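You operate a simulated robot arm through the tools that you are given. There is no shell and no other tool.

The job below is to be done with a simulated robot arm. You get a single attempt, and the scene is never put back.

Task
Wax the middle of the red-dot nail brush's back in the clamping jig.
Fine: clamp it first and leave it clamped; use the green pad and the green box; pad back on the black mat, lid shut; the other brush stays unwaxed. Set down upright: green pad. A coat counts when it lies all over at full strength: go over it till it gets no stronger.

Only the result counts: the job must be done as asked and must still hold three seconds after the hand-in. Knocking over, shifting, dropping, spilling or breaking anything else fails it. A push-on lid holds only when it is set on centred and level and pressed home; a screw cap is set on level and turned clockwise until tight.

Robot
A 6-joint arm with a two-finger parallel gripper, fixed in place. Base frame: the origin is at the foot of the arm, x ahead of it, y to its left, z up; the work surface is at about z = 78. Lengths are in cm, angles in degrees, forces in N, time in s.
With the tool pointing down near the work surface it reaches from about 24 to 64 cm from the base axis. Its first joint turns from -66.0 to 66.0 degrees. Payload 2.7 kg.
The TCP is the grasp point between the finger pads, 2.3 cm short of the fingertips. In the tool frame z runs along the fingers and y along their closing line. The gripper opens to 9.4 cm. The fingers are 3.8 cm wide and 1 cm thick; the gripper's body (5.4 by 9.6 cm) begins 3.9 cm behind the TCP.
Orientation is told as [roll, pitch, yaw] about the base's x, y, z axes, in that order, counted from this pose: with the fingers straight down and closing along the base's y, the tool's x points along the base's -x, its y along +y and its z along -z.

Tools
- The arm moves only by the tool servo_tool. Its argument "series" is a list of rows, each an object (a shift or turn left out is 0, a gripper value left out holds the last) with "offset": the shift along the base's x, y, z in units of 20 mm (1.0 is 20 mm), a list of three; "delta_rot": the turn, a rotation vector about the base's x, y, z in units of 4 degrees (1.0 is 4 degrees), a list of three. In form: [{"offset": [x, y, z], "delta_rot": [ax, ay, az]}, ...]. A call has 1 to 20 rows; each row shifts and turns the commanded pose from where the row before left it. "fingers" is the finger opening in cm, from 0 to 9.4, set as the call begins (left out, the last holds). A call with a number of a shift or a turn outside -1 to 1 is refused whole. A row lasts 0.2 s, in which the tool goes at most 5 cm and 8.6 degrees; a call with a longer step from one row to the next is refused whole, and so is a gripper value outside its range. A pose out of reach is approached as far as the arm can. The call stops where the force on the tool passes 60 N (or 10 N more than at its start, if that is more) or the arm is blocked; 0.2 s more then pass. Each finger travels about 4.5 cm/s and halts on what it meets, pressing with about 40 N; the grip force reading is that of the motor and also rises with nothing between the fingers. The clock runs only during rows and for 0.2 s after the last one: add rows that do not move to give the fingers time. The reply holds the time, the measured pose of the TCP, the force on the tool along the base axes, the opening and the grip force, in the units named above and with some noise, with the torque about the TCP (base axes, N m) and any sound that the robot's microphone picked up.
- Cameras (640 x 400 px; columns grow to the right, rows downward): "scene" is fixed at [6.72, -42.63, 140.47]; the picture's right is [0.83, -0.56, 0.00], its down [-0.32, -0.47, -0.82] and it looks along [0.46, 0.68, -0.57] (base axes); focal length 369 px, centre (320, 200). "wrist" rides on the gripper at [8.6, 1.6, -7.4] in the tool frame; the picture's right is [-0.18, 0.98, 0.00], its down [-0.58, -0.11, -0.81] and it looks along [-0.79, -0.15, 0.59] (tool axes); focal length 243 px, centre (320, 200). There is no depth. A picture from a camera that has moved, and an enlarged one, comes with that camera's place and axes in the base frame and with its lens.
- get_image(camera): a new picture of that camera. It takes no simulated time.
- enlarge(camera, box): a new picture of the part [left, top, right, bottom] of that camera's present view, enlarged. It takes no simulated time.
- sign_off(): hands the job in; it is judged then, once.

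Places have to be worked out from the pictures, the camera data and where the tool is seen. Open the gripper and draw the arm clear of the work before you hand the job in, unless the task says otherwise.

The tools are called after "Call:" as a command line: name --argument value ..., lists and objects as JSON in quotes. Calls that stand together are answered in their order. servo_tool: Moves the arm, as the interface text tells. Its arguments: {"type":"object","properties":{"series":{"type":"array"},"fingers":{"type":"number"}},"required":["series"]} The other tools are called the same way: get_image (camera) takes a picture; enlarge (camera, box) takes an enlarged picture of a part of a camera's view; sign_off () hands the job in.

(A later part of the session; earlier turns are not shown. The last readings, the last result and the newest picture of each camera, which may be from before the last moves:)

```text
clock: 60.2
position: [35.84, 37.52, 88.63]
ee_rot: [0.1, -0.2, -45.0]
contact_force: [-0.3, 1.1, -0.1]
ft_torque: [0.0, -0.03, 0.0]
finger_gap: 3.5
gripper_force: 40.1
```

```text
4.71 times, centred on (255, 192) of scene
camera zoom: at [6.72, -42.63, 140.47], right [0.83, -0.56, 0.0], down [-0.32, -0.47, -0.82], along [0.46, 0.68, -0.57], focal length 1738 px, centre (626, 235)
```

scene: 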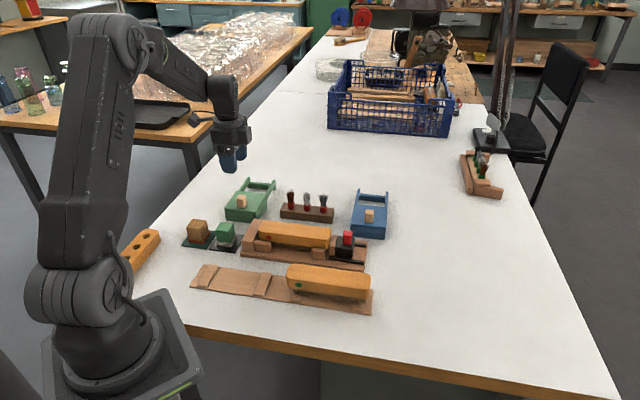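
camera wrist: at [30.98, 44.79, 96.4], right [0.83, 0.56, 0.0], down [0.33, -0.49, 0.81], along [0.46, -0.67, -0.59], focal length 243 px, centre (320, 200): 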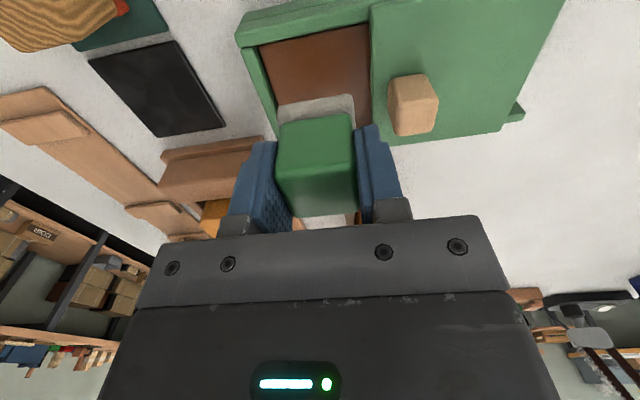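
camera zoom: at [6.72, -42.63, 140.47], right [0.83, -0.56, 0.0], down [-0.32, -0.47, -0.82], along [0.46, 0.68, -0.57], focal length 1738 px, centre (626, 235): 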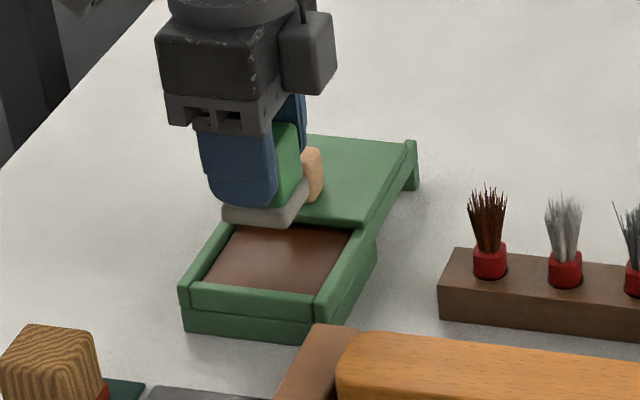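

Pad is inside the basin outline. I nudge it slightly toward +s and lower toward the wax, then go in small steps watching the force.

Call:
servo_tool --series '[{"offset": [0.07, -0.07, -0.4]}, {"offset": [0, 0, -0.5]}, {"offset": [0, 0, -0.3]}, {"offset": [0, 0, 0]}]'

Call:
enlarge --camera "scene" --box '[205, 150, 305, 235]'

Call:
get_image --camera "wrist"

```text
clock: 61.2
position: [36.19, 37.47, 86.38]
ee_rot: [-0.1, -0.1, -45.0]
contact_force: [0.7, -0.2, -0.6]
ft_torque: [-0.04, 0.0, 0.0]
finger_gap: 3.54
gripper_force: 39.5
```

```text
4.71 times, centred on (255, 192) of scene
camera zoom: at [6.72, -42.63, 140.47], right [0.83, -0.56, 0.0], down [-0.32, -0.47, -0.82], along [0.46, 0.68, -0.57], focal length 1738 px, centre (626, 235)
```

zoom: 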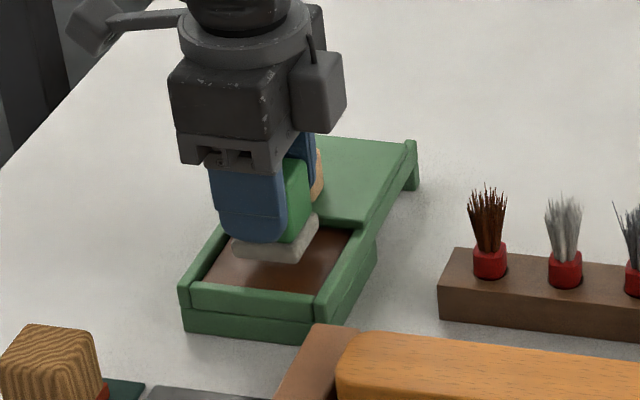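

```text
taken
camera wrist: at [31.22, 44.61, 94.0], right [0.83, 0.56, 0.0], down [0.33, -0.49, 0.81], along [0.46, -0.67, -0.59], focal length 243 px, centre (320, 200)
```

wrist: 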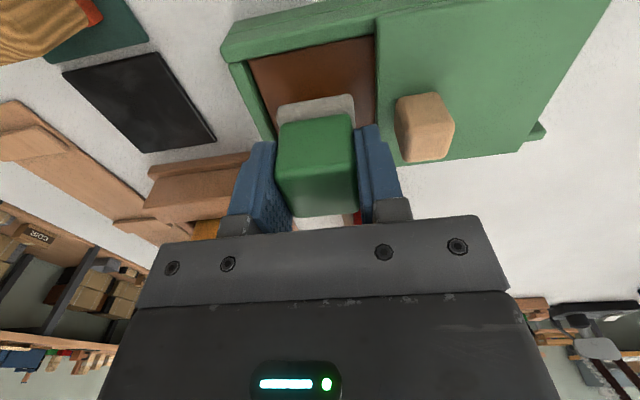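

Well centred within the basin. I lower in 2 mm steps and read the force.

Call:
servo_tool --series '[{"offset": [0, 0, -0.2]}, {"offset": [0, 0, -0.1]}, {"offset": [0, 0, 0]}]'

Call:
servo_tool --series '[{"offset": [0, 0, -0.1]}, {"offset": [0, 0, 0]}]'

Call:
servo_tool --series '[{"offset": [0, 0, -0.1]}, {"offset": [0, 0, 0]}]'

Call:
enlarge --camera "scene" --box '[205, 150, 305, 235]'

```text
clock: 62.0
position: [36.04, 37.45, 85.84]
ee_rot: [0.0, -0.2, -45.1]
contact_force: [-0.7, 0.0, -0.1]
ft_torque: [0.0, 0.02, 0.03]
finger_gap: 3.5
gripper_force: 39.6
```

```text
clock: 62.6
position: [36.11, 37.48, 85.64]
ee_rot: [0.0, 0.0, -45.0]
contact_force: [-0.9, 0.1, 0.0]
ft_torque: [-0.02, 0.02, 0.0]
finger_gap: 3.49
gripper_force: 40.0
```

```text
clock: 63.2
position: [36.11, 37.39, 85.41]
ee_rot: [0.1, -0.1, -45.0]
contact_force: [0.9, 0.4, 0.5]
ft_torque: [-0.01, -0.02, 0.03]
finger_gap: 3.51
gripper_force: 39.9
```

```text
4.71 times, centred on (255, 192) of scene
camera zoom: at [6.72, -42.63, 140.47], right [0.83, -0.56, 0.0], down [-0.32, -0.47, -0.82], along [0.46, 0.68, -0.57], focal length 1738 px, centre (626, 235)
```

zoom: 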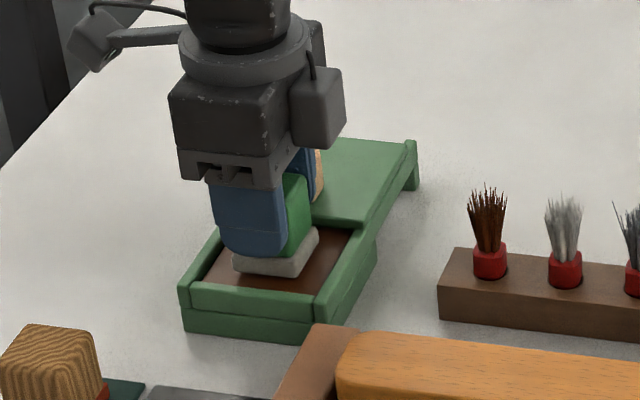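

No contact yet at z=85.4; I keep lowering in small steps.

Call:
servo_tool --series '[{"offset": [0, 0, -0.1]}, {"offset": [0, 0, 0]}]'

Call:
servo_tool --series '[{"offset": [0, 0, -0.08]}, {"offset": [0, 0, 0]}]'

Call:
servo_tool --series '[{"offset": [0, 0, -0.08]}, {"offset": [0, 0, 0]}]'

```text
clock: 63.8
position: [36.12, 37.52, 85.28]
ee_rot: [0.0, -0.2, -45.1]
contact_force: [0.0, -0.1, -1.0]
ft_torque: [0.0, 0.0, 0.02]
finger_gap: 3.48
gripper_force: 39.7
```

```text
clock: 64.4
position: [36.0, 37.37, 85.09]
ee_rot: [0.0, -0.1, -44.9]
contact_force: [-0.8, 0.9, 0.7]
ft_torque: [0.03, 0.04, -0.01]
finger_gap: 3.52
gripper_force: 40.1
```

```text
clock: 65.0
position: [36.17, 37.48, 85.04]
ee_rot: [0.1, -0.1, -44.9]
contact_force: [-5.9, -3.7, 18.2]
ft_torque: [-0.21, 0.25, 0.02]
finger_gap: 3.48
gripper_force: 39.3
```

Contact with the wax (18 N). I ease slightly and rub gently ±0.4 cm in the wax to load the pad.

Call:
servo_tool --series '[{"offset": [0, 0, 0.03]}, {"offset": [0.07, -0.07, 0]}, {"offset": [0.07, -0.07, 0]}, {"offset": [-0.07, 0.07, 0]}, {"offset": [-0.07, 0.07, 0]}, {"offset": [-0.07, 0.07, 0]}, {"offset": [-0.07, 0.07, 0]}, {"offset": [0.07, -0.07, 0]}, {"offset": [0.07, -0.07, 0]}, {"offset": [0, 0, 0]}]'

Call:
enlarge --camera "scene" --box '[205, 150, 305, 235]'

```text
clock: 67.2
position: [36.02, 37.55, 85.08]
ee_rot: [0.1, 0.0, -45.1]
contact_force: [-6.0, 4.2, 19.3]
ft_torque: [0.16, 0.21, -0.01]
finger_gap: 3.5
gripper_force: 40.7
```

```text
4.71 times, centred on (255, 192) of scene
camera zoom: at [6.69, -42.64, 140.47], right [0.83, -0.56, 0.0], down [-0.32, -0.47, -0.82], along [0.46, 0.68, -0.57], focal length 1738 px, centre (626, 235)
```

zoom: 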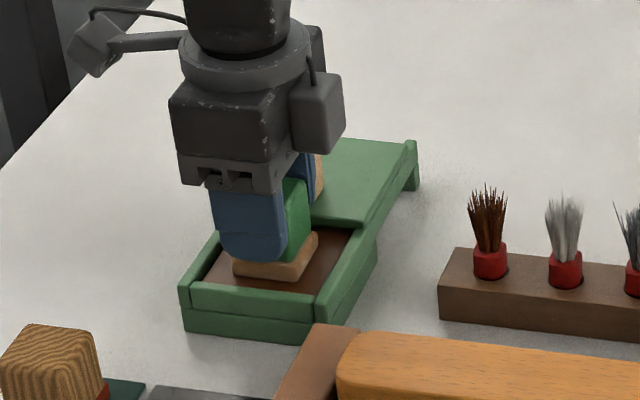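

The pad's sole turned from grey to wax-brown: it is loading. I rub a bit more to see whether it deepens.

Call:
servo_tool --series '[{"offset": [0.07, -0.07, 0]}, {"offset": [0.07, -0.07, 0]}, {"offset": [-0.07, 0.07, 0]}, {"offset": [-0.07, 0.07, 0]}, {"offset": [-0.07, 0.07, 0]}, {"offset": [-0.07, 0.07, 0]}, {"offset": [0.07, -0.07, 0]}, {"offset": [0.07, -0.07, 0]}, {"offset": [0, 0, 0]}]'

Call:
enlarge --camera "scene" --box '[205, 150, 305, 235]'

```text
clock: 69.2
position: [36.09, 37.57, 85.09]
ee_rot: [0.2, 0.1, -45.0]
contact_force: [-5.6, 5.4, 21.5]
ft_torque: [0.15, 0.24, -0.04]
finger_gap: 3.51
gripper_force: 39.7
```

```text
4.71 times, centred on (255, 192) of scene
camera zoom: at [6.68, -42.64, 140.47], right [0.83, -0.56, 0.0], down [-0.32, -0.47, -0.82], along [0.46, 0.68, -0.57], focal length 1738 px, centre (626, 235)
```

zoom: 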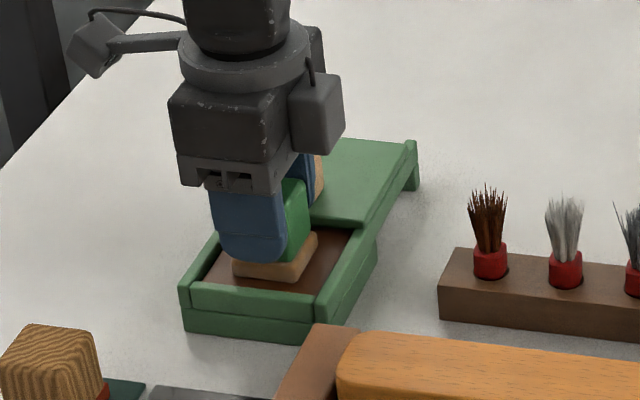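

The pad is loaded. I lift it out, carry it over the middle of the clamped brush (n 40.5, s 15.8 → x≈39.8, y≈17.5) and look.

Call:
servo_tool --series '[{"offset": [0, 0, 0.4]}, {"offset": [0, 0, 0.8]}, {"offset": [0, 0, 1]}, {"offset": [0, 0, 1]}, {"offset": [0.08, -0.44, 0.1]}, {"offset": [0.16, -0.8, 0]}, {"offset": [0.16, -0.8, 0]}, {"offset": [0.16, -0.8, 0]}, {"offset": [0.16, -0.8, 0]}, {"offset": [0.16, -0.8, 0]}, {"offset": [0.16, -0.8, 0]}, {"offset": [0.16, -0.8, 0]}, {"offset": [0.16, -0.8, 0]}, {"offset": [0.16, -0.8, 0]}, {"offset": [0.16, -0.8, 0]}, {"offset": [0.16, -0.8, 0]}, {"offset": [0.16, -0.8, 0]}, {"offset": [0, 0, 0]}]'

Call:
get_image --camera "wrist"

Call:
enlarge --camera "scene" --box '[235, 170, 365, 270]'

```text
clock: 73.0
position: [39.95, 17.37, 91.43]
ee_rot: [-0.2, -0.1, -45.1]
contact_force: [0.6, 0.2, 0.3]
ft_torque: [-0.04, -0.03, 0.01]
finger_gap: 3.52
gripper_force: 39.8
```

```text
taken
camera wrist: at [35.06, 24.56, 99.08], right [0.83, 0.56, 0.0], down [0.33, -0.49, 0.81], along [0.46, -0.67, -0.59], focal length 243 px, centre (320, 200)
```

wrist: 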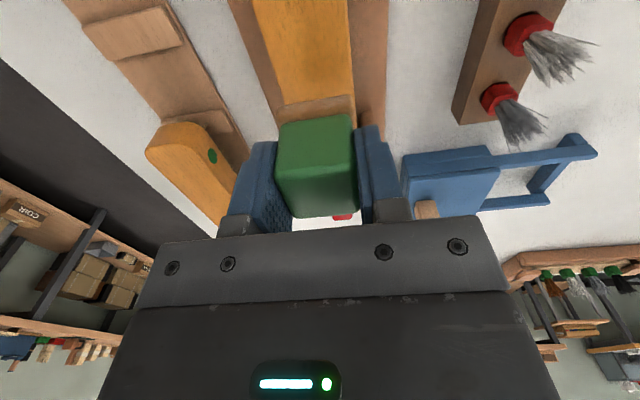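

```text
4.00 times, centred on (300, 220) of scene
camera zoom: at [6.72, -42.63, 140.47], right [0.83, -0.56, 0.0], down [-0.32, -0.47, -0.82], along [0.46, 0.68, -0.57], focal length 1477 px, centre (400, 120)
```

zoom: 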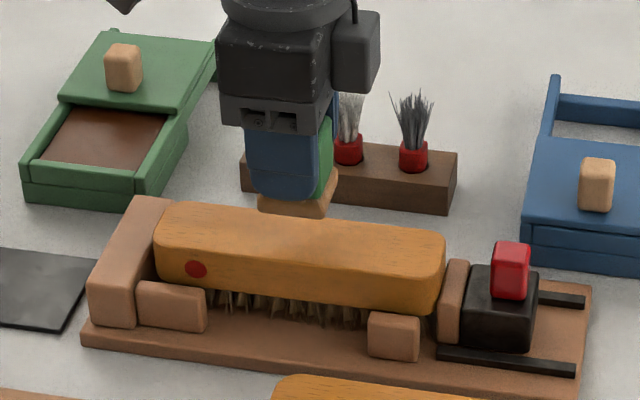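

The pad is right above the middle of the brush (scene: pad 14.2–18.0, brush 7.0–24.9). I lower it to near contact, then in small steps.

Call:
servo_tool --series '[{"offset": [0, 0, -0.5]}, {"offset": [0, 0, -0.5]}, {"offset": [0, 0, -0.25]}, {"offset": [0, 0, 0]}]'

Call:
servo_tool --series '[{"offset": [0, 0, -0.1]}, {"offset": [0, 0, 0]}]'

Call:
servo_tool --series '[{"offset": [0, 0, -0.08]}, {"offset": [0, 0, 0]}]'

Call:
enlarge --camera "scene" --box '[235, 170, 365, 270]'

```text
clock: 74.0
position: [40.07, 17.36, 89.07]
ee_rot: [0.0, 0.0, -44.9]
contact_force: [-0.4, 0.2, -0.5]
ft_torque: [0.01, -0.02, 0.0]
finger_gap: 3.52
gripper_force: 39.9
```

```text
clock: 74.6
position: [40.1, 17.47, 88.8]
ee_rot: [-0.1, -0.1, -45.0]
contact_force: [-0.1, 0.4, 0.1]
ft_torque: [-0.03, 0.01, 0.02]
finger_gap: 3.51
gripper_force: 39.5
```

```text
clock: 75.2
position: [40.05, 17.43, 88.7]
ee_rot: [0.0, -0.1, -45.0]
contact_force: [-0.1, -0.4, -0.5]
ft_torque: [0.01, -0.01, 0.0]
finger_gap: 3.51
gripper_force: 39.5
```

```text
4.00 times, centred on (300, 220) of scene
camera zoom: at [6.72, -42.63, 140.47], right [0.83, -0.56, 0.0], down [-0.32, -0.47, -0.82], along [0.46, 0.68, -0.57], focal length 1477 px, centre (400, 120)
```

zoom: 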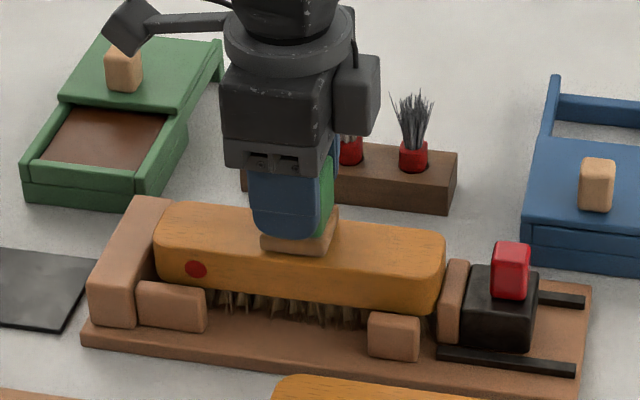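

Almost touching. I continue with small steps until I feel the brush.

Call:
servo_tool --series '[{"offset": [0, 0, -0.08]}, {"offset": [0, 0, 0]}]'

Call:
servo_tool --series '[{"offset": [0, 0, -0.06]}, {"offset": [0, 0, 0]}]'

Call:
servo_tool --series '[{"offset": [0, 0, -0.05]}, {"offset": [0, 0, 0]}]'

```text
clock: 75.8
position: [40.11, 17.36, 88.55]
ee_rot: [0.1, -0.1, -44.9]
contact_force: [-1.5, 0.3, 5.7]
ft_torque: [0.03, 0.07, -0.04]
finger_gap: 3.5
gripper_force: 40.1
```

```text
clock: 76.4
position: [40.26, 17.25, 88.43]
ee_rot: [0.1, -0.1, -45.0]
contact_force: [-6.4, -2.7, 21.8]
ft_torque: [-0.17, 0.28, 0.0]
finger_gap: 3.53
gripper_force: 40.3
```

```text
clock: 77.0
position: [40.2, 17.37, 88.47]
ee_rot: [0.2, -0.1, -45.0]
contact_force: [-8.1, -2.8, 35.2]
ft_torque: [-0.14, 0.36, 0.0]
finger_gap: 3.54
gripper_force: 40.4
```

Contact at z≈88.5. I ease to a moderate press and rub along the brush ±1 cm about the middle, then lift slightly to see the coat.

Call:
servo_tool --series '[{"offset": [0, 0, 0.06]}, {"offset": [0.12, -0.12, 0]}, {"offset": [0.12, -0.12, 0]}, {"offset": [0.12, -0.12, 0]}, {"offset": [-0.12, 0.12, 0]}, {"offset": [-0.12, 0.12, 0]}, {"offset": [-0.12, 0.12, 0]}, {"offset": [-0.12, 0.12, 0]}, {"offset": [-0.12, 0.12, 0]}, {"offset": [-0.12, 0.12, 0]}, {"offset": [0.12, -0.12, 0]}, {"offset": [0.12, -0.12, 0]}, {"offset": [0.12, -0.12, 0]}, {"offset": [0, 0, 0]}]'

Call:
enlarge --camera "scene" --box '[235, 170, 365, 270]'

Call:
get_image --camera "wrist"

```text
clock: 80.0
position: [40.19, 17.43, 88.41]
ee_rot: [0.0, 0.0, -45.1]
contact_force: [-4.1, 3.0, 12.4]
ft_torque: [0.14, 0.08, 0.02]
finger_gap: 3.5
gripper_force: 40.0
```

```text
4.00 times, centred on (300, 220) of scene
camera zoom: at [6.7, -42.63, 140.47], right [0.83, -0.56, 0.0], down [-0.32, -0.47, -0.82], along [0.46, 0.68, -0.57], focal length 1477 px, centre (400, 120)
```

zoom: 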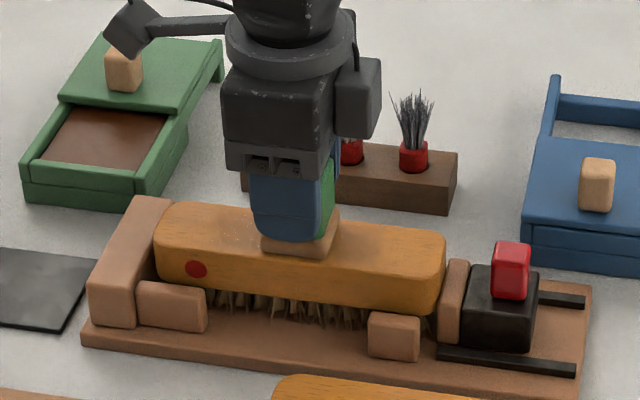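

```text
taken
camera wrist: at [35.12, 24.59, 96.04], right [0.83, 0.56, 0.0], down [0.33, -0.49, 0.81], along [0.46, -0.67, -0.59], focal length 243 px, centre (320, 200)
```

wrist: 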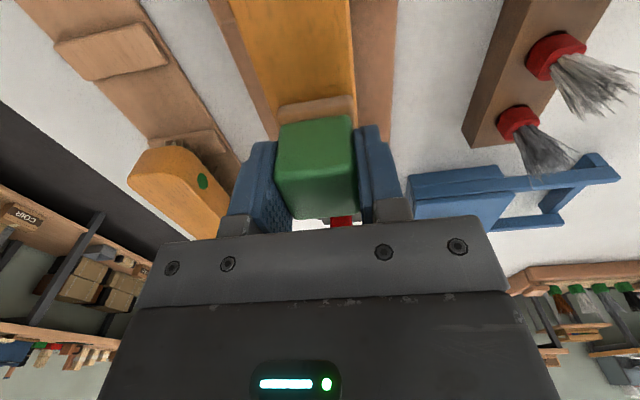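

The brush did not move. I raise the pad to look at the deposit.

Call:
servo_tool --series '[{"offset": [0, 0, 0.6]}, {"offset": [0, 0, 1]}, {"offset": [0, 0, 1]}, {"offset": [0, 0, 0]}]'

Call:
enlarge --camera "scene" --box '[260, 205, 350, 260]'

Call:
get_image --camera "wrist"

```text
clock: 81.0
position: [40.1, 17.27, 93.6]
ee_rot: [0.0, 0.0, -45.1]
contact_force: [-0.3, -0.3, -1.1]
ft_torque: [0.01, 0.04, -0.02]
finger_gap: 3.51
gripper_force: 40.2
```

```text
7.11 times, centred on (305, 232) of scene
camera zoom: at [6.72, -42.63, 140.47], right [0.83, -0.56, 0.0], down [-0.32, -0.47, -0.82], along [0.46, 0.68, -0.57], focal length 2626 px, centre (427, -31)
```

zoom: 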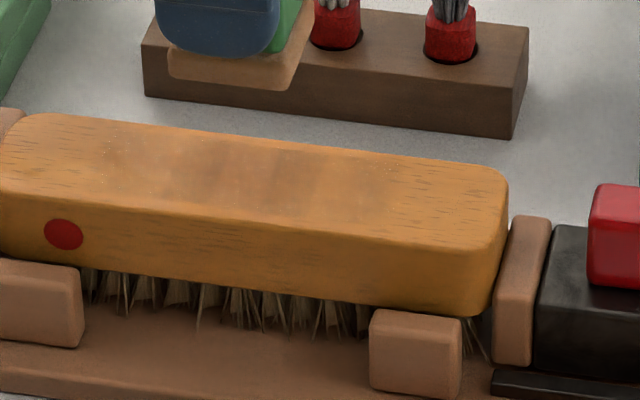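

```text
taken
camera wrist: at [35.06, 24.56, 101.26], right [0.83, 0.56, 0.0], down [0.33, -0.49, 0.81], along [0.46, -0.67, -0.59], focal length 243 px, centre (320, 200)
```

wrist: 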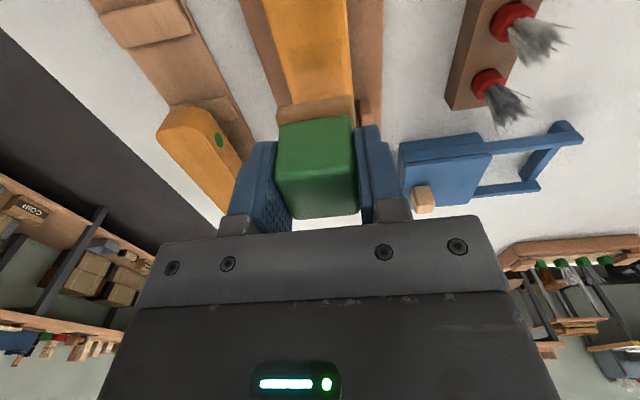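

A faint brown patch shows at the middle; strength builds with passes. I zoom for detail of the coat and the pad's sole.

Call:
enlarge --camera "scene" --box '[275, 212, 325, 247]'

Call:
enlarge --camera "scene" --box '[265, 180, 325, 225]'

```text
11.43 times, centred on (300, 230) of scene
camera zoom: at [6.72, -42.63, 140.47], right [0.83, -0.56, 0.0], down [-0.32, -0.47, -0.82], along [0.46, 0.68, -0.57], focal length 4220 px, centre (549, -137)
```

zoom: 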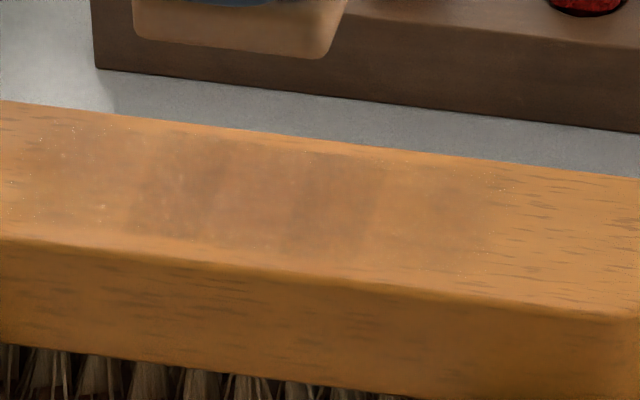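

```text
8.89 times, centred on (295, 202) of scene
camera zoom: at [6.72, -42.63, 140.47], right [0.83, -0.56, 0.0], down [-0.32, -0.47, -0.82], along [0.46, 0.68, -0.57], focal length 3282 px, centre (542, 178)
```

zoom: 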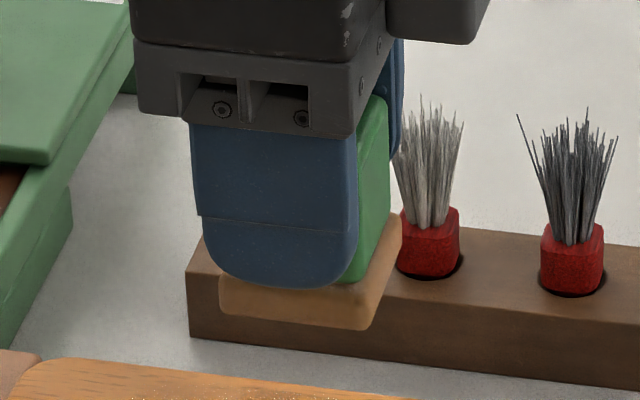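

Coat is still thin. I return to contact and rub over the middle again with several strokes, ±1.2 cm lengthwise.

Call:
servo_tool --series '[{"offset": [0, 0, -1]}, {"offset": [0, 0, -1]}, {"offset": [0, 0, -0.5]}, {"offset": [0, 0, -0.12]}, {"offset": [0.14, -0.14, 0]}, {"offset": [0.14, -0.14, 0]}, {"offset": [0.14, -0.14, 0]}, {"offset": [-0.14, 0.14, 0]}, {"offset": [-0.14, 0.14, 0]}, {"offset": [-0.14, 0.14, 0]}, {"offset": [-0.14, 0.14, 0]}, {"offset": [-0.14, 0.14, 0]}, {"offset": [-0.14, 0.14, 0]}, {"offset": [0.14, -0.14, 0]}, {"offset": [0.14, -0.14, 0]}, {"offset": [0.14, -0.14, 0]}, {"offset": [0, 0, 0]}]'

Call:
servo_tool --series '[{"offset": [0.1, 0.1, 0]}, {"offset": [0.14, -0.14, 0]}, {"offset": [0.14, -0.14, 0]}, {"offset": [0.14, -0.14, 0]}, {"offset": [-0.14, 0.14, 0]}, {"offset": [-0.14, 0.14, 0]}, {"offset": [-0.14, 0.14, 0]}, {"offset": [-0.14, 0.14, 0]}, {"offset": [-0.14, 0.14, 0]}, {"offset": [-0.14, 0.14, 0]}, {"offset": [-0.1, -0.1, 0]}, {"offset": [0.14, -0.14, 0]}, {"offset": [0.14, -0.14, 0]}, {"offset": [0.14, -0.14, 0]}, {"offset": [0, 0, 0]}]'

```text
clock: 84.6
position: [40.15, 17.36, 88.45]
ee_rot: [0.2, 0.0, -45.0]
contact_force: [-7.3, 8.5, 25.8]
ft_torque: [0.24, 0.3, 0.0]
finger_gap: 3.5
gripper_force: 39.8
```

```text
clock: 87.8
position: [40.06, 17.35, 88.38]
ee_rot: [0.1, 0.0, -45.0]
contact_force: [-5.0, 4.7, 16.2]
ft_torque: [0.11, 0.12, -0.05]
finger_gap: 3.5
gripper_force: 39.3
```

Forces are moderate (16–26 N). I do the strokes with a sideways offset the other way, then lift to look.

Call:
servo_tool --series '[{"offset": [-0.1, -0.1, 0]}, {"offset": [0.14, -0.14, 0]}, {"offset": [0.14, -0.14, 0]}, {"offset": [0.14, -0.14, 0]}, {"offset": [-0.14, 0.14, 0]}, {"offset": [-0.14, 0.14, 0]}, {"offset": [-0.14, 0.14, 0]}, {"offset": [-0.14, 0.14, 0]}, {"offset": [-0.14, 0.14, 0]}, {"offset": [-0.14, 0.14, 0]}, {"offset": [0.1, 0.1, 0]}, {"offset": [0.14, -0.14, 0]}, {"offset": [0.14, -0.14, 0]}, {"offset": [0.14, -0.14, 0]}, {"offset": [0, 0, 0.6]}, {"offset": [0, 0, 1]}, {"offset": [0, 0, 1]}, {"offset": [0, 0, 0]}]'

Call:
enlarge --camera "scene" --box '[260, 205, 350, 260]'

Call:
enlarge --camera "scene" --box '[265, 180, 325, 225]'

```text
clock: 91.6
position: [40.06, 17.55, 93.5]
ee_rot: [-0.1, 0.0, -45.0]
contact_force: [0.5, -1.3, -0.8]
ft_torque: [0.01, 0.01, 0.05]
finger_gap: 3.53
gripper_force: 39.9
```

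```text
7.11 times, centred on (305, 232) of scene
camera zoom: at [6.72, -42.63, 140.47], right [0.83, -0.56, 0.0], down [-0.32, -0.47, -0.82], along [0.46, 0.68, -0.57], focal length 2626 px, centre (427, -31)
```

zoom: 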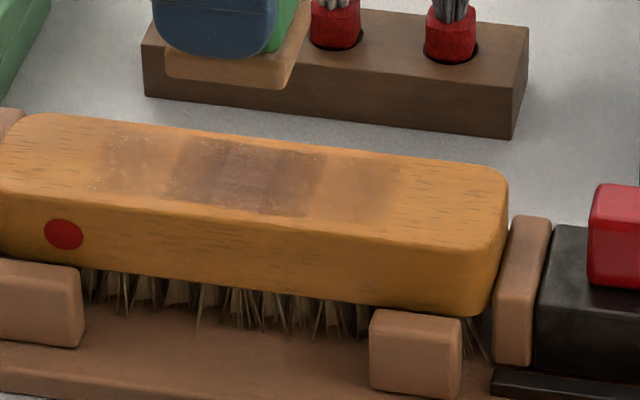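

```text
8.89 times, centred on (295, 202) of scene
camera zoom: at [6.72, -42.63, 140.47], right [0.83, -0.56, 0.0], down [-0.32, -0.47, -0.82], along [0.46, 0.68, -0.57], focal length 3282 px, centre (542, 178)
```

zoom: 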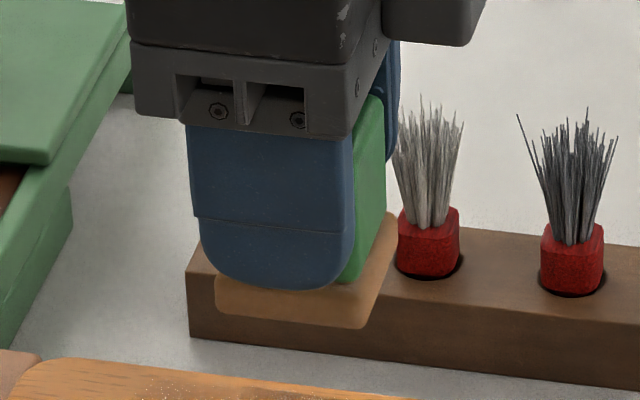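

The strong zone spans about s 13.2–18.7, i.e. just the middle third, with fainter fringes. I zoom in to judge uniformity.

Call:
enlarge --camera "scene" --box '[270, 212, 320, 240]'

```text
12.80 times, centred on (295, 226) of scene
camera zoom: at [6.72, -42.63, 140.47], right [0.83, -0.56, 0.0], down [-0.32, -0.47, -0.82], along [0.46, 0.68, -0.57], focal length 4726 px, centre (640, -133)
```

zoom: 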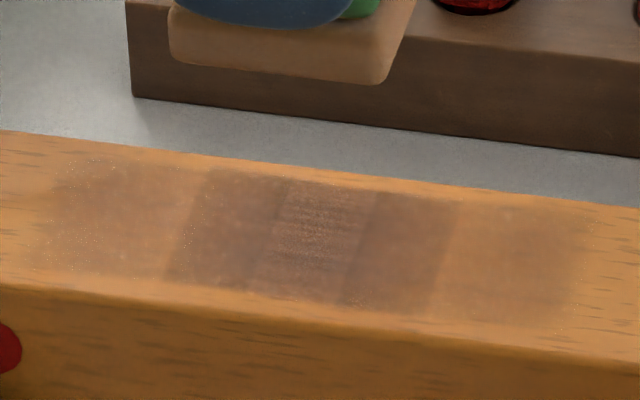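

I want a closer look at the coat's extent with the wrist camera: I raise and shift so that the camera sees the brush's middle.

Call:
servo_tool --series '[{"offset": [0, 0, 1]}, {"offset": [0, 0, 1]}, {"offset": [-0.3, 0.3, 1]}, {"offset": [-0.4, 0.4, 0.3]}, {"offset": [-0.4, 0.4, 0]}, {"offset": [0, 0, 0]}]'

Call:
get_image --camera "wrist"

Call:
enlarge --camera "wrist" --box '[230, 0, 400, 125]'

Call:
enlarge --camera "scene" --box '[250, 200, 350, 260]'

```text
clock: 93.0
position: [37.84, 19.54, 100.07]
ee_rot: [-0.1, -0.1, -45.0]
contact_force: [0.4, -0.1, -0.1]
ft_torque: [-0.02, 0.0, 0.02]
finger_gap: 3.5
gripper_force: 40.1
```

```text
taken
camera wrist: at [32.85, 26.86, 107.74], right [0.83, 0.56, 0.0], down [0.33, -0.49, 0.81], along [0.46, -0.67, -0.59], focal length 243 px, centre (320, 200)
```

wrist: 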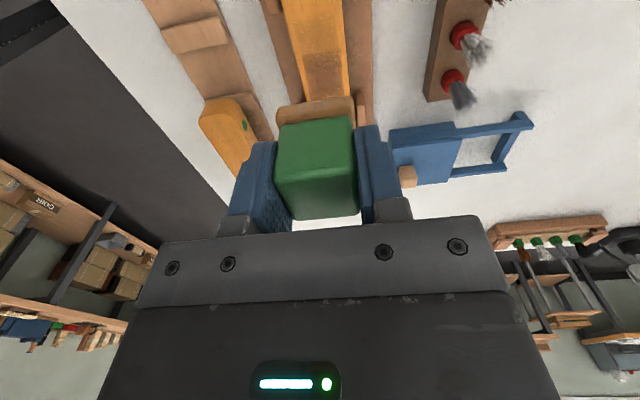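

```text
3.20 times, centred on (315, 62) of wrist
camera zoom: at [32.85, 26.86, 107.74], right [0.83, 0.56, 0.0], down [0.33, -0.49, 0.81], along [0.46, -0.67, -0.59], focal length 776 px, centre (336, 640)
```

zoom: 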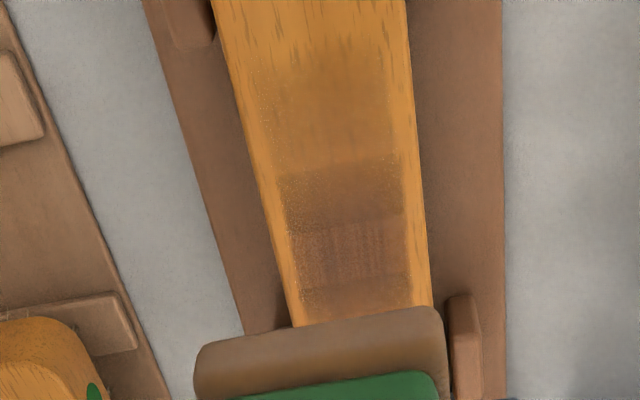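

```text
6.40 times, centred on (300, 230) of scene
camera zoom: at [6.72, -42.63, 140.47], right [0.83, -0.56, 0.0], down [-0.32, -0.47, -0.82], along [0.46, 0.68, -0.57], focal length 2363 px, centre (448, 8)
```

zoom: 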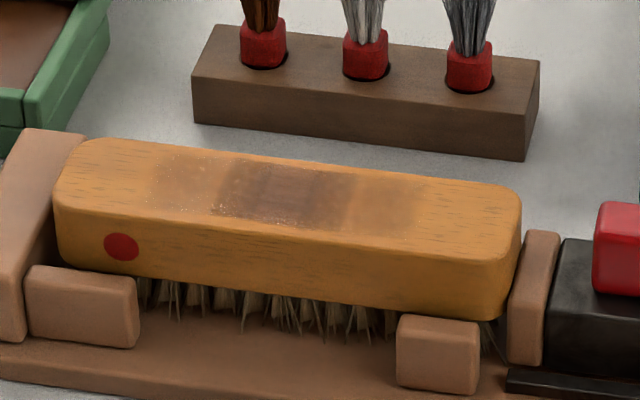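

The coat is strongest in the centre, weaker toward the sides. I go back down and rub more, ±0.8 cm with sideways offsets, to bring the middle third to full strength.

Call:
servo_tool --series '[{"offset": [0.4, -0.4, 0]}, {"offset": [0.4, -0.4, -0.3]}, {"offset": [0.3, -0.3, -1]}, {"offset": [0, 0, -1]}, {"offset": [0, 0, -1]}, {"offset": [0, 0, -1]}, {"offset": [0, 0, -1]}, {"offset": [0, 0, -0.5]}, {"offset": [0, 0, -0.11]}, {"offset": [0, 0, 0]}]'

Call:
servo_tool --series '[{"offset": [0.14, -0.14, 0]}, {"offset": [0.14, -0.14, 0]}, {"offset": [-0.14, 0.14, 0]}, {"offset": [-0.14, 0.14, 0]}, {"offset": [-0.14, 0.14, 0]}, {"offset": [-0.14, 0.14, 0]}, {"offset": [0.14, -0.14, 0]}, {"offset": [0.14, -0.14, 0]}, {"offset": [0.14, -0.14, 0]}, {"offset": [0.14, -0.14, 0]}, {"offset": [-0.14, 0.14, 0]}, {"offset": [-0.14, 0.14, 0]}, {"offset": [-0.14, 0.14, 0]}, {"offset": [-0.14, 0.14, 0]}, {"offset": [0.14, -0.14, 0]}, {"offset": [0.14, -0.14, 0]}, {"offset": [0, 0, 0]}]'

```text
clock: 95.2
position: [40.26, 17.39, 88.4]
ee_rot: [0.0, -0.2, -45.0]
contact_force: [0.2, 0.0, -0.1]
ft_torque: [0.02, -0.03, -0.02]
finger_gap: 3.48
gripper_force: 40.1
```

```text
clock: 98.8
position: [40.11, 17.42, 88.33]
ee_rot: [-0.1, -0.1, -44.9]
contact_force: [-2.3, 1.6, 4.6]
ft_torque: [-0.01, 0.02, 0.0]
finger_gap: 3.51
gripper_force: 40.0
```

Contact is light (≈5 N). I press 1 mm more and repeat the strokes.

Call:
servo_tool --series '[{"offset": [0, 0, -0.05]}, {"offset": [0.14, -0.14, 0]}, {"offset": [0.14, -0.14, 0]}, {"offset": [-0.14, 0.14, 0]}, {"offset": [-0.14, 0.14, 0]}, {"offset": [-0.14, 0.14, 0]}, {"offset": [-0.14, 0.14, 0]}, {"offset": [0.14, -0.14, 0]}, {"offset": [0.14, -0.14, 0]}, {"offset": [0.14, -0.14, 0]}, {"offset": [0.14, -0.14, 0]}, {"offset": [-0.14, 0.14, 0]}, {"offset": [-0.14, 0.14, 0]}, {"offset": [-0.14, 0.14, 0]}, {"offset": [-0.14, 0.14, 0]}, {"offset": [0.14, -0.14, 0]}, {"offset": [0.14, -0.14, 0]}, {"offset": [0, 0, 0]}]'

Call:
servo_tool --series '[{"offset": [0.12, 0.12, 0]}, {"offset": [0.14, -0.14, 0]}, {"offset": [0.14, -0.14, 0]}, {"offset": [-0.14, 0.14, 0]}, {"offset": [-0.14, 0.14, 0]}, {"offset": [-0.14, 0.14, 0]}, {"offset": [-0.14, 0.14, 0]}, {"offset": [0.14, -0.14, 0]}, {"offset": [0.14, -0.14, 0]}, {"offset": [-0.12, -0.12, 0]}, {"offset": [-0.12, -0.12, 0]}, {"offset": [0.14, -0.14, 0]}, {"offset": [0.14, -0.14, 0]}, {"offset": [-0.14, 0.14, 0]}, {"offset": [-0.14, 0.14, 0]}, {"offset": [-0.14, 0.14, 0]}, {"offset": [-0.14, 0.14, 0]}, {"offset": [0.14, -0.14, 0]}, {"offset": [0.14, -0.14, 0]}, {"offset": [0.12, 0.12, 0]}]'

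Call:
servo_tool --series '[{"offset": [0, 0, 0.6]}, {"offset": [0, 0, 1]}, {"offset": [0, 0, 1]}, {"offset": [0, 0, 1]}, {"offset": [0, 0, 0]}]'

Call:
enlarge --camera "scene" --box '[270, 212, 320, 240]'

Call:
enlarge --camera "scene" --box '[240, 160, 340, 220]'

```text
clock: 102.6
position: [39.93, 17.32, 88.32]
ee_rot: [0.1, -0.1, -44.9]
contact_force: [-9.1, 6.9, 27.6]
ft_torque: [0.23, 0.33, -0.01]
finger_gap: 3.51
gripper_force: 39.9
```

```text
clock: 106.8
position: [40.05, 17.34, 88.27]
ee_rot: [-0.2, 0.0, -45.1]
contact_force: [-10.5, -5.1, 26.1]
ft_torque: [-0.17, 0.22, -0.04]
finger_gap: 3.5
gripper_force: 40.1
```

```text
clock: 108.0
position: [40.02, 17.23, 95.6]
ee_rot: [0.0, -0.1, -45.0]
contact_force: [0.3, 1.0, -0.2]
ft_torque: [0.02, -0.03, 0.04]
finger_gap: 3.49
gripper_force: 40.5
```

```text
12.80 times, centred on (295, 226) of scene
camera zoom: at [6.72, -42.63, 140.47], right [0.83, -0.56, 0.0], down [-0.32, -0.47, -0.82], along [0.46, 0.68, -0.57], focal length 4726 px, centre (640, -133)
```

zoom: 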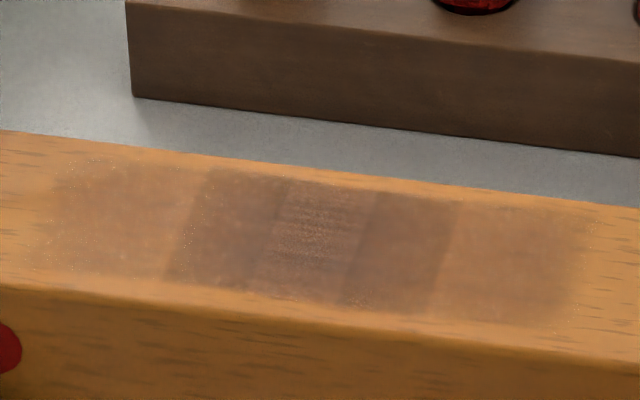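

```text
6.40 times, centred on (290, 190) of scene
camera zoom: at [6.72, -42.63, 140.47], right [0.83, -0.56, 0.0], down [-0.32, -0.47, -0.82], along [0.46, 0.68, -0.57], focal length 2363 px, centre (512, 264)
```

zoom: 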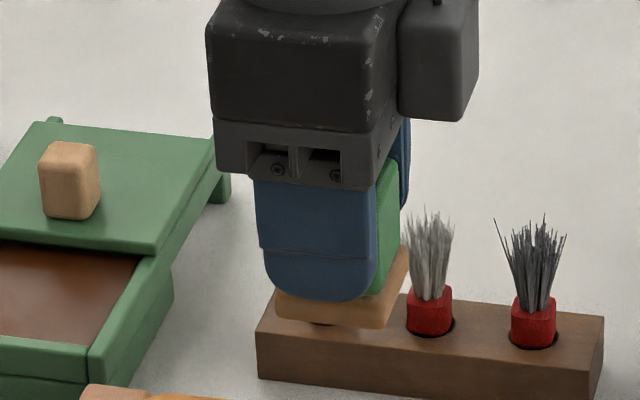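

The three middle bands are now nearly even. I check colour closely before re-dipping the pad.

Call:
enlarge --camera "scene" --box '[281, 218, 309, 236]'

Call:
enlarge --camera "scene" --box '[240, 205, 350, 260]'

```text
16.00 times, centred on (295, 227) of scene
camera zoom: at [6.72, -42.63, 140.47], right [0.83, -0.56, 0.0], down [-0.32, -0.47, -0.82], along [0.46, 0.68, -0.57], focal length 5908 px, centre (720, -232)
```

zoom: 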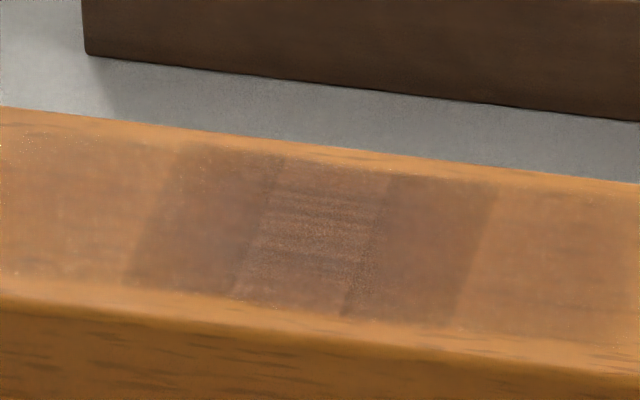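

```text
5.82 times, centred on (295, 232) of scene
camera zoom: at [6.72, -42.63, 140.47], right [0.83, -0.56, 0.0], down [-0.32, -0.47, -0.82], along [0.46, 0.68, -0.57], focal length 2148 px, centre (466, 11)
```

zoom: 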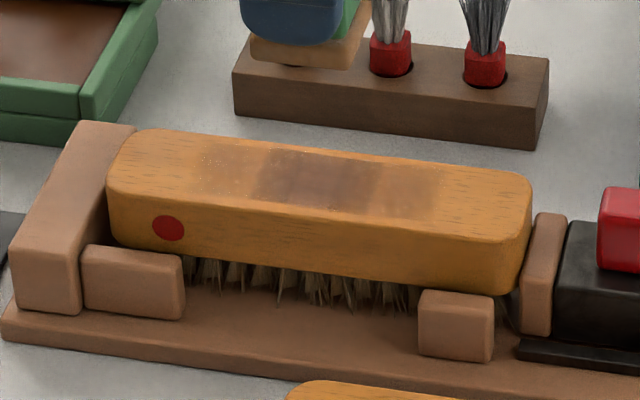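

To judge whether it still gets stronger I re-load the pad: back to the wax basin at the same dip position.

Call:
servo_tool --series '[{"offset": [-0.153, 0.78, 0]}, {"offset": [-0.153, 0.78, 0]}, {"offset": [-0.153, 0.78, 0]}, {"offset": [-0.153, 0.78, 0]}, {"offset": [-0.153, 0.78, 0]}, {"offset": [-0.153, 0.78, 0]}, {"offset": [-0.153, 0.78, 0]}, {"offset": [-0.153, 0.78, 0]}, {"offset": [-0.153, 0.78, 0]}, {"offset": [-0.153, 0.78, 0]}, {"offset": [-0.153, 0.78, 0]}, {"offset": [-0.153, 0.78, 0]}, {"offset": [-0.153, 0.78, 0]}, {"offset": [0, 0, -1]}, {"offset": [0, 0, -1]}, {"offset": [0, 0, -1]}, {"offset": [0, 0, -1]}, {"offset": [0, 0, -0.5]}, {"offset": [0, 0, 0]}]'

Call:
enlarge --camera "scene" --box '[205, 150, 305, 235]'

Call:
get_image --camera "wrist"

```text
clock: 112.0
position: [36.09, 37.49, 86.54]
ee_rot: [-0.1, 0.0, -45.1]
contact_force: [0.7, -1.0, -0.8]
ft_torque: [0.0, -0.02, -0.02]
finger_gap: 3.51
gripper_force: 39.9
```

```text
4.71 times, centred on (255, 192) of scene
camera zoom: at [6.72, -42.63, 140.47], right [0.83, -0.56, 0.0], down [-0.32, -0.47, -0.82], along [0.46, 0.68, -0.57], focal length 1738 px, centre (626, 235)
```

zoom: 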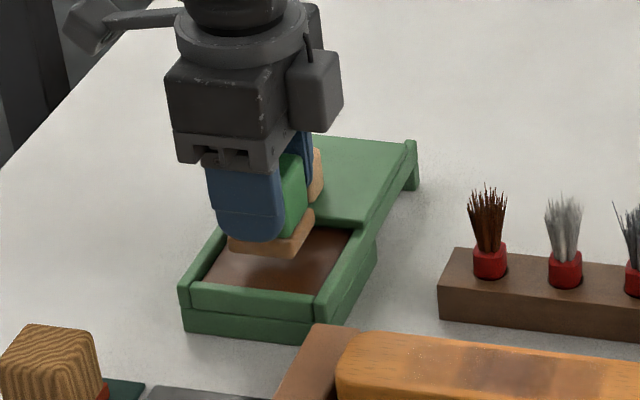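

```text
taken
camera wrist: at [31.11, 44.77, 94.02], right [0.83, 0.56, 0.0], down [0.33, -0.49, 0.81], along [0.46, -0.67, -0.59], focal length 243 px, centre (320, 200)
```

wrist: 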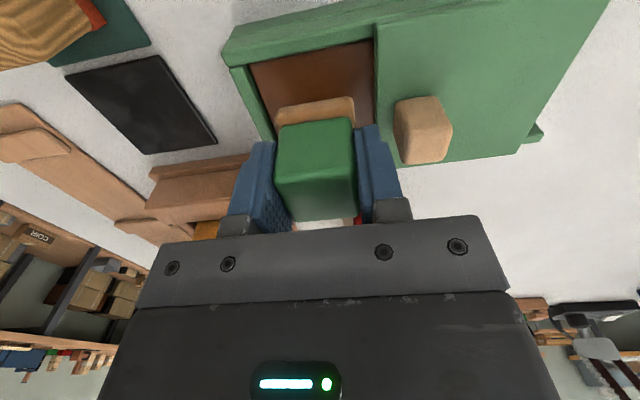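

Centred over the wax again. I lower to contact, dwell with a small rub and lift out.

Call:
servo_tool --series '[{"offset": [0, 0, -0.4]}, {"offset": [0, 0, -0.3]}, {"offset": [0, 0, -0.05]}, {"offset": [0, 0, 0]}]'

Call:
servo_tool --series '[{"offset": [0, 0, -0.03]}, {"offset": [0.07, -0.07, 0]}, {"offset": [0.07, -0.07, 0]}, {"offset": [-0.07, 0.07, 0]}, {"offset": [-0.07, 0.07, 0]}, {"offset": [-0.07, 0.07, 0]}, {"offset": [-0.07, 0.07, 0]}, {"offset": [0.07, -0.07, 0]}, {"offset": [0.07, -0.07, 0]}, {"offset": [0, 0, 0]}]'

Call:
enlarge --camera "scene" --box '[205, 150, 305, 235]'

```text
clock: 113.0
position: [35.96, 37.61, 84.81]
ee_rot: [0.0, -0.1, -44.9]
contact_force: [0.2, 0.3, -0.1]
ft_torque: [0.0, 0.0, 0.03]
finger_gap: 3.49
gripper_force: 40.2
```

```text
clock: 115.2
position: [36.08, 37.63, 84.85]
ee_rot: [0.0, 0.0, -44.9]
contact_force: [0.6, 0.1, -0.7]
ft_torque: [0.03, 0.01, 0.0]
finger_gap: 3.5
gripper_force: 40.0
```

```text
4.71 times, centred on (255, 192) of scene
camera zoom: at [6.72, -42.63, 140.47], right [0.83, -0.56, 0.0], down [-0.32, -0.47, -0.82], along [0.46, 0.68, -0.57], focal length 1738 px, centre (626, 235)
```

zoom: 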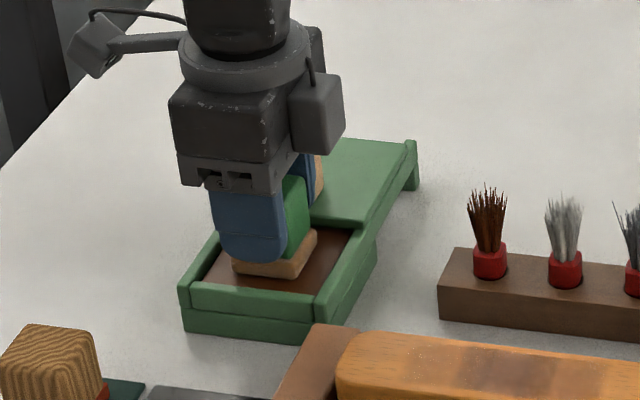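

No contact yet: the pad has slid ≈2 mm up in the grip. I lower a bit further until I feel the wax.

Call:
servo_tool --series '[{"offset": [0, 0, -0.06]}, {"offset": [0, 0, 0]}]'

Call:
servo_tool --series '[{"offset": [0, 0, -0.05]}, {"offset": [0, 0, 0]}]'

Call:
servo_tool --series '[{"offset": [0, 0, -0.04]}, {"offset": [0, 0, 0]}]'

```text
clock: 115.8
position: [36.13, 37.55, 84.8]
ee_rot: [0.0, -0.1, -45.1]
contact_force: [-0.9, -1.2, 3.7]
ft_torque: [-0.12, -0.02, 0.0]
finger_gap: 3.53
gripper_force: 39.5
```

```text
clock: 116.4
position: [36.17, 37.65, 84.82]
ee_rot: [0.2, -0.2, -45.0]
contact_force: [-2.8, -4.9, 20.1]
ft_torque: [-0.32, 0.05, -0.03]
finger_gap: 3.5
gripper_force: 39.7
```

```text
clock: 117.0
position: [36.03, 37.57, 84.76]
ee_rot: [0.3, -0.1, -45.0]
contact_force: [-1.8, -6.2, 31.0]
ft_torque: [-0.39, 0.08, 0.03]
finger_gap: 3.5
gripper_force: 40.2
```

Firm contact (31 N). I ease off a bit, rub gently to load, and compare the sole colour.

Call:
servo_tool --series '[{"offset": [0, 0, 0.06]}, {"offset": [0.07, -0.07, 0]}, {"offset": [0.07, -0.07, 0]}, {"offset": [-0.07, 0.07, 0]}, {"offset": [-0.07, 0.07, 0]}, {"offset": [-0.07, 0.07, 0]}, {"offset": [-0.07, 0.07, 0]}, {"offset": [0.07, -0.07, 0]}, {"offset": [0.07, -0.07, 0]}, {"offset": [0, 0, 0]}, {"offset": [0, 0, 0]}]'

Call:
enlarge --camera "scene" --box '[205, 150, 305, 235]'

```text
clock: 119.4
position: [36.01, 37.79, 84.86]
ee_rot: [0.0, 0.0, -45.0]
contact_force: [-5.1, 7.1, 19.7]
ft_torque: [0.15, 0.17, -0.01]
finger_gap: 3.51
gripper_force: 40.0
```

```text
4.71 times, centred on (255, 192) of scene
camera zoom: at [6.69, -42.64, 140.47], right [0.83, -0.56, 0.0], down [-0.32, -0.47, -0.82], along [0.46, 0.68, -0.57], focal length 1738 px, centre (626, 235)
```

zoom: 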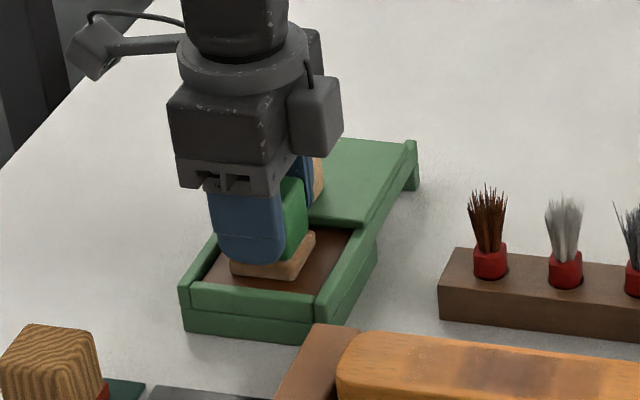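

Loaded. Back to the brush middle at safe height, then down to just above contact.

Call:
servo_tool --series '[{"offset": [0, 0, 0.6]}, {"offset": [0, 0, 1]}, {"offset": [0, 0, 1]}, {"offset": [0, 0, 1]}, {"offset": [0.154, -0.777, 0]}, {"offset": [0.154, -0.777, 0]}, {"offset": [0.154, -0.777, 0]}, {"offset": [0.154, -0.777, 0]}, {"offset": [0.154, -0.777, 0]}, {"offset": [0.154, -0.777, 0]}, {"offset": [0.154, -0.777, 0]}, {"offset": [0.154, -0.777, 0]}, {"offset": [0.154, -0.777, 0]}, {"offset": [0.154, -0.777, 0]}, {"offset": [0.154, -0.777, 0]}, {"offset": [0.154, -0.777, 0]}, {"offset": [0.154, -0.777, 0]}, {"offset": [0, 0, 0]}]'

Call:
enlarge --camera "scene" --box '[240, 180, 350, 260]'

```text
clock: 123.2
position: [40.2, 17.42, 91.93]
ee_rot: [0.1, -0.2, -45.0]
contact_force: [-0.8, 0.2, -0.6]
ft_torque: [0.01, 0.02, 0.01]
finger_gap: 3.52
gripper_force: 40.5
```

```text
5.00 times, centred on (295, 220) of scene
camera zoom: at [6.72, -42.63, 140.47], right [0.83, -0.56, 0.0], down [-0.32, -0.47, -0.82], along [0.46, 0.68, -0.57], focal length 1846 px, centre (445, 100)
```

zoom: 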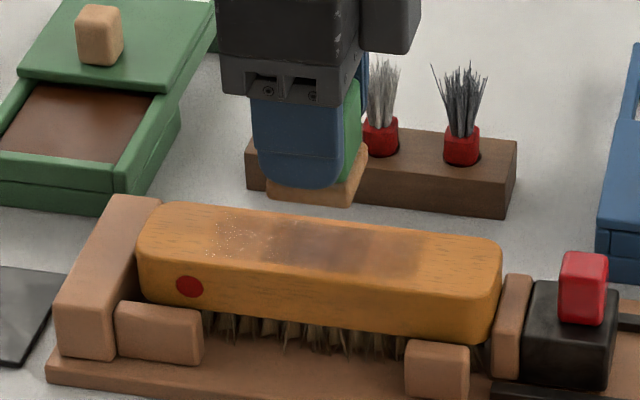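

Pad above the middle. I lower to contact in small steps.

Call:
servo_tool --series '[{"offset": [0, 0, -0.8]}, {"offset": [0, 0, -0.6]}, {"offset": [0, 0, -0.3]}, {"offset": [0, 0, 0]}]'

Call:
servo_tool --series '[{"offset": [0, 0, -0.06]}, {"offset": [0, 0, 0]}]'

Call:
servo_tool --series '[{"offset": [0, 0, -0.06]}, {"offset": [0, 0, 0]}]'

```text
clock: 124.2
position: [40.18, 17.6, 88.51]
ee_rot: [-0.1, -0.1, -45.1]
contact_force: [0.8, -0.7, -0.4]
ft_torque: [0.01, 0.01, 0.01]
finger_gap: 3.49
gripper_force: 39.7
```

```text
clock: 124.8
position: [39.93, 17.45, 88.5]
ee_rot: [-0.1, -0.1, -45.0]
contact_force: [-0.4, 0.9, -0.4]
ft_torque: [-0.01, -0.02, 0.02]
finger_gap: 3.54
gripper_force: 40.2
```

```text
clock: 125.4
position: [40.04, 17.5, 88.38]
ee_rot: [0.0, 0.0, -45.0]
contact_force: [0.4, 0.2, 0.0]
ft_torque: [-0.02, -0.01, 0.05]
finger_gap: 3.52
gripper_force: 40.3
```

Not touching yet; two more small steps.

Call:
servo_tool --series '[{"offset": [0, 0, -0.06]}, {"offset": [0, 0, 0]}]'

Call:
servo_tool --series '[{"offset": [0, 0, -0.04]}, {"offset": [0, 0, 0]}]'

```text
clock: 126.0
position: [40.23, 17.49, 88.22]
ee_rot: [0.0, 0.0, -45.0]
contact_force: [-4.3, -1.0, 12.0]
ft_torque: [-0.09, 0.18, -0.03]
finger_gap: 3.51
gripper_force: 40.1
```

```text
clock: 126.6
position: [40.25, 17.47, 88.18]
ee_rot: [0.3, -0.1, -45.0]
contact_force: [-6.4, 1.5, 26.4]
ft_torque: [-0.06, 0.34, -0.01]
finger_gap: 3.54
gripper_force: 39.9
```

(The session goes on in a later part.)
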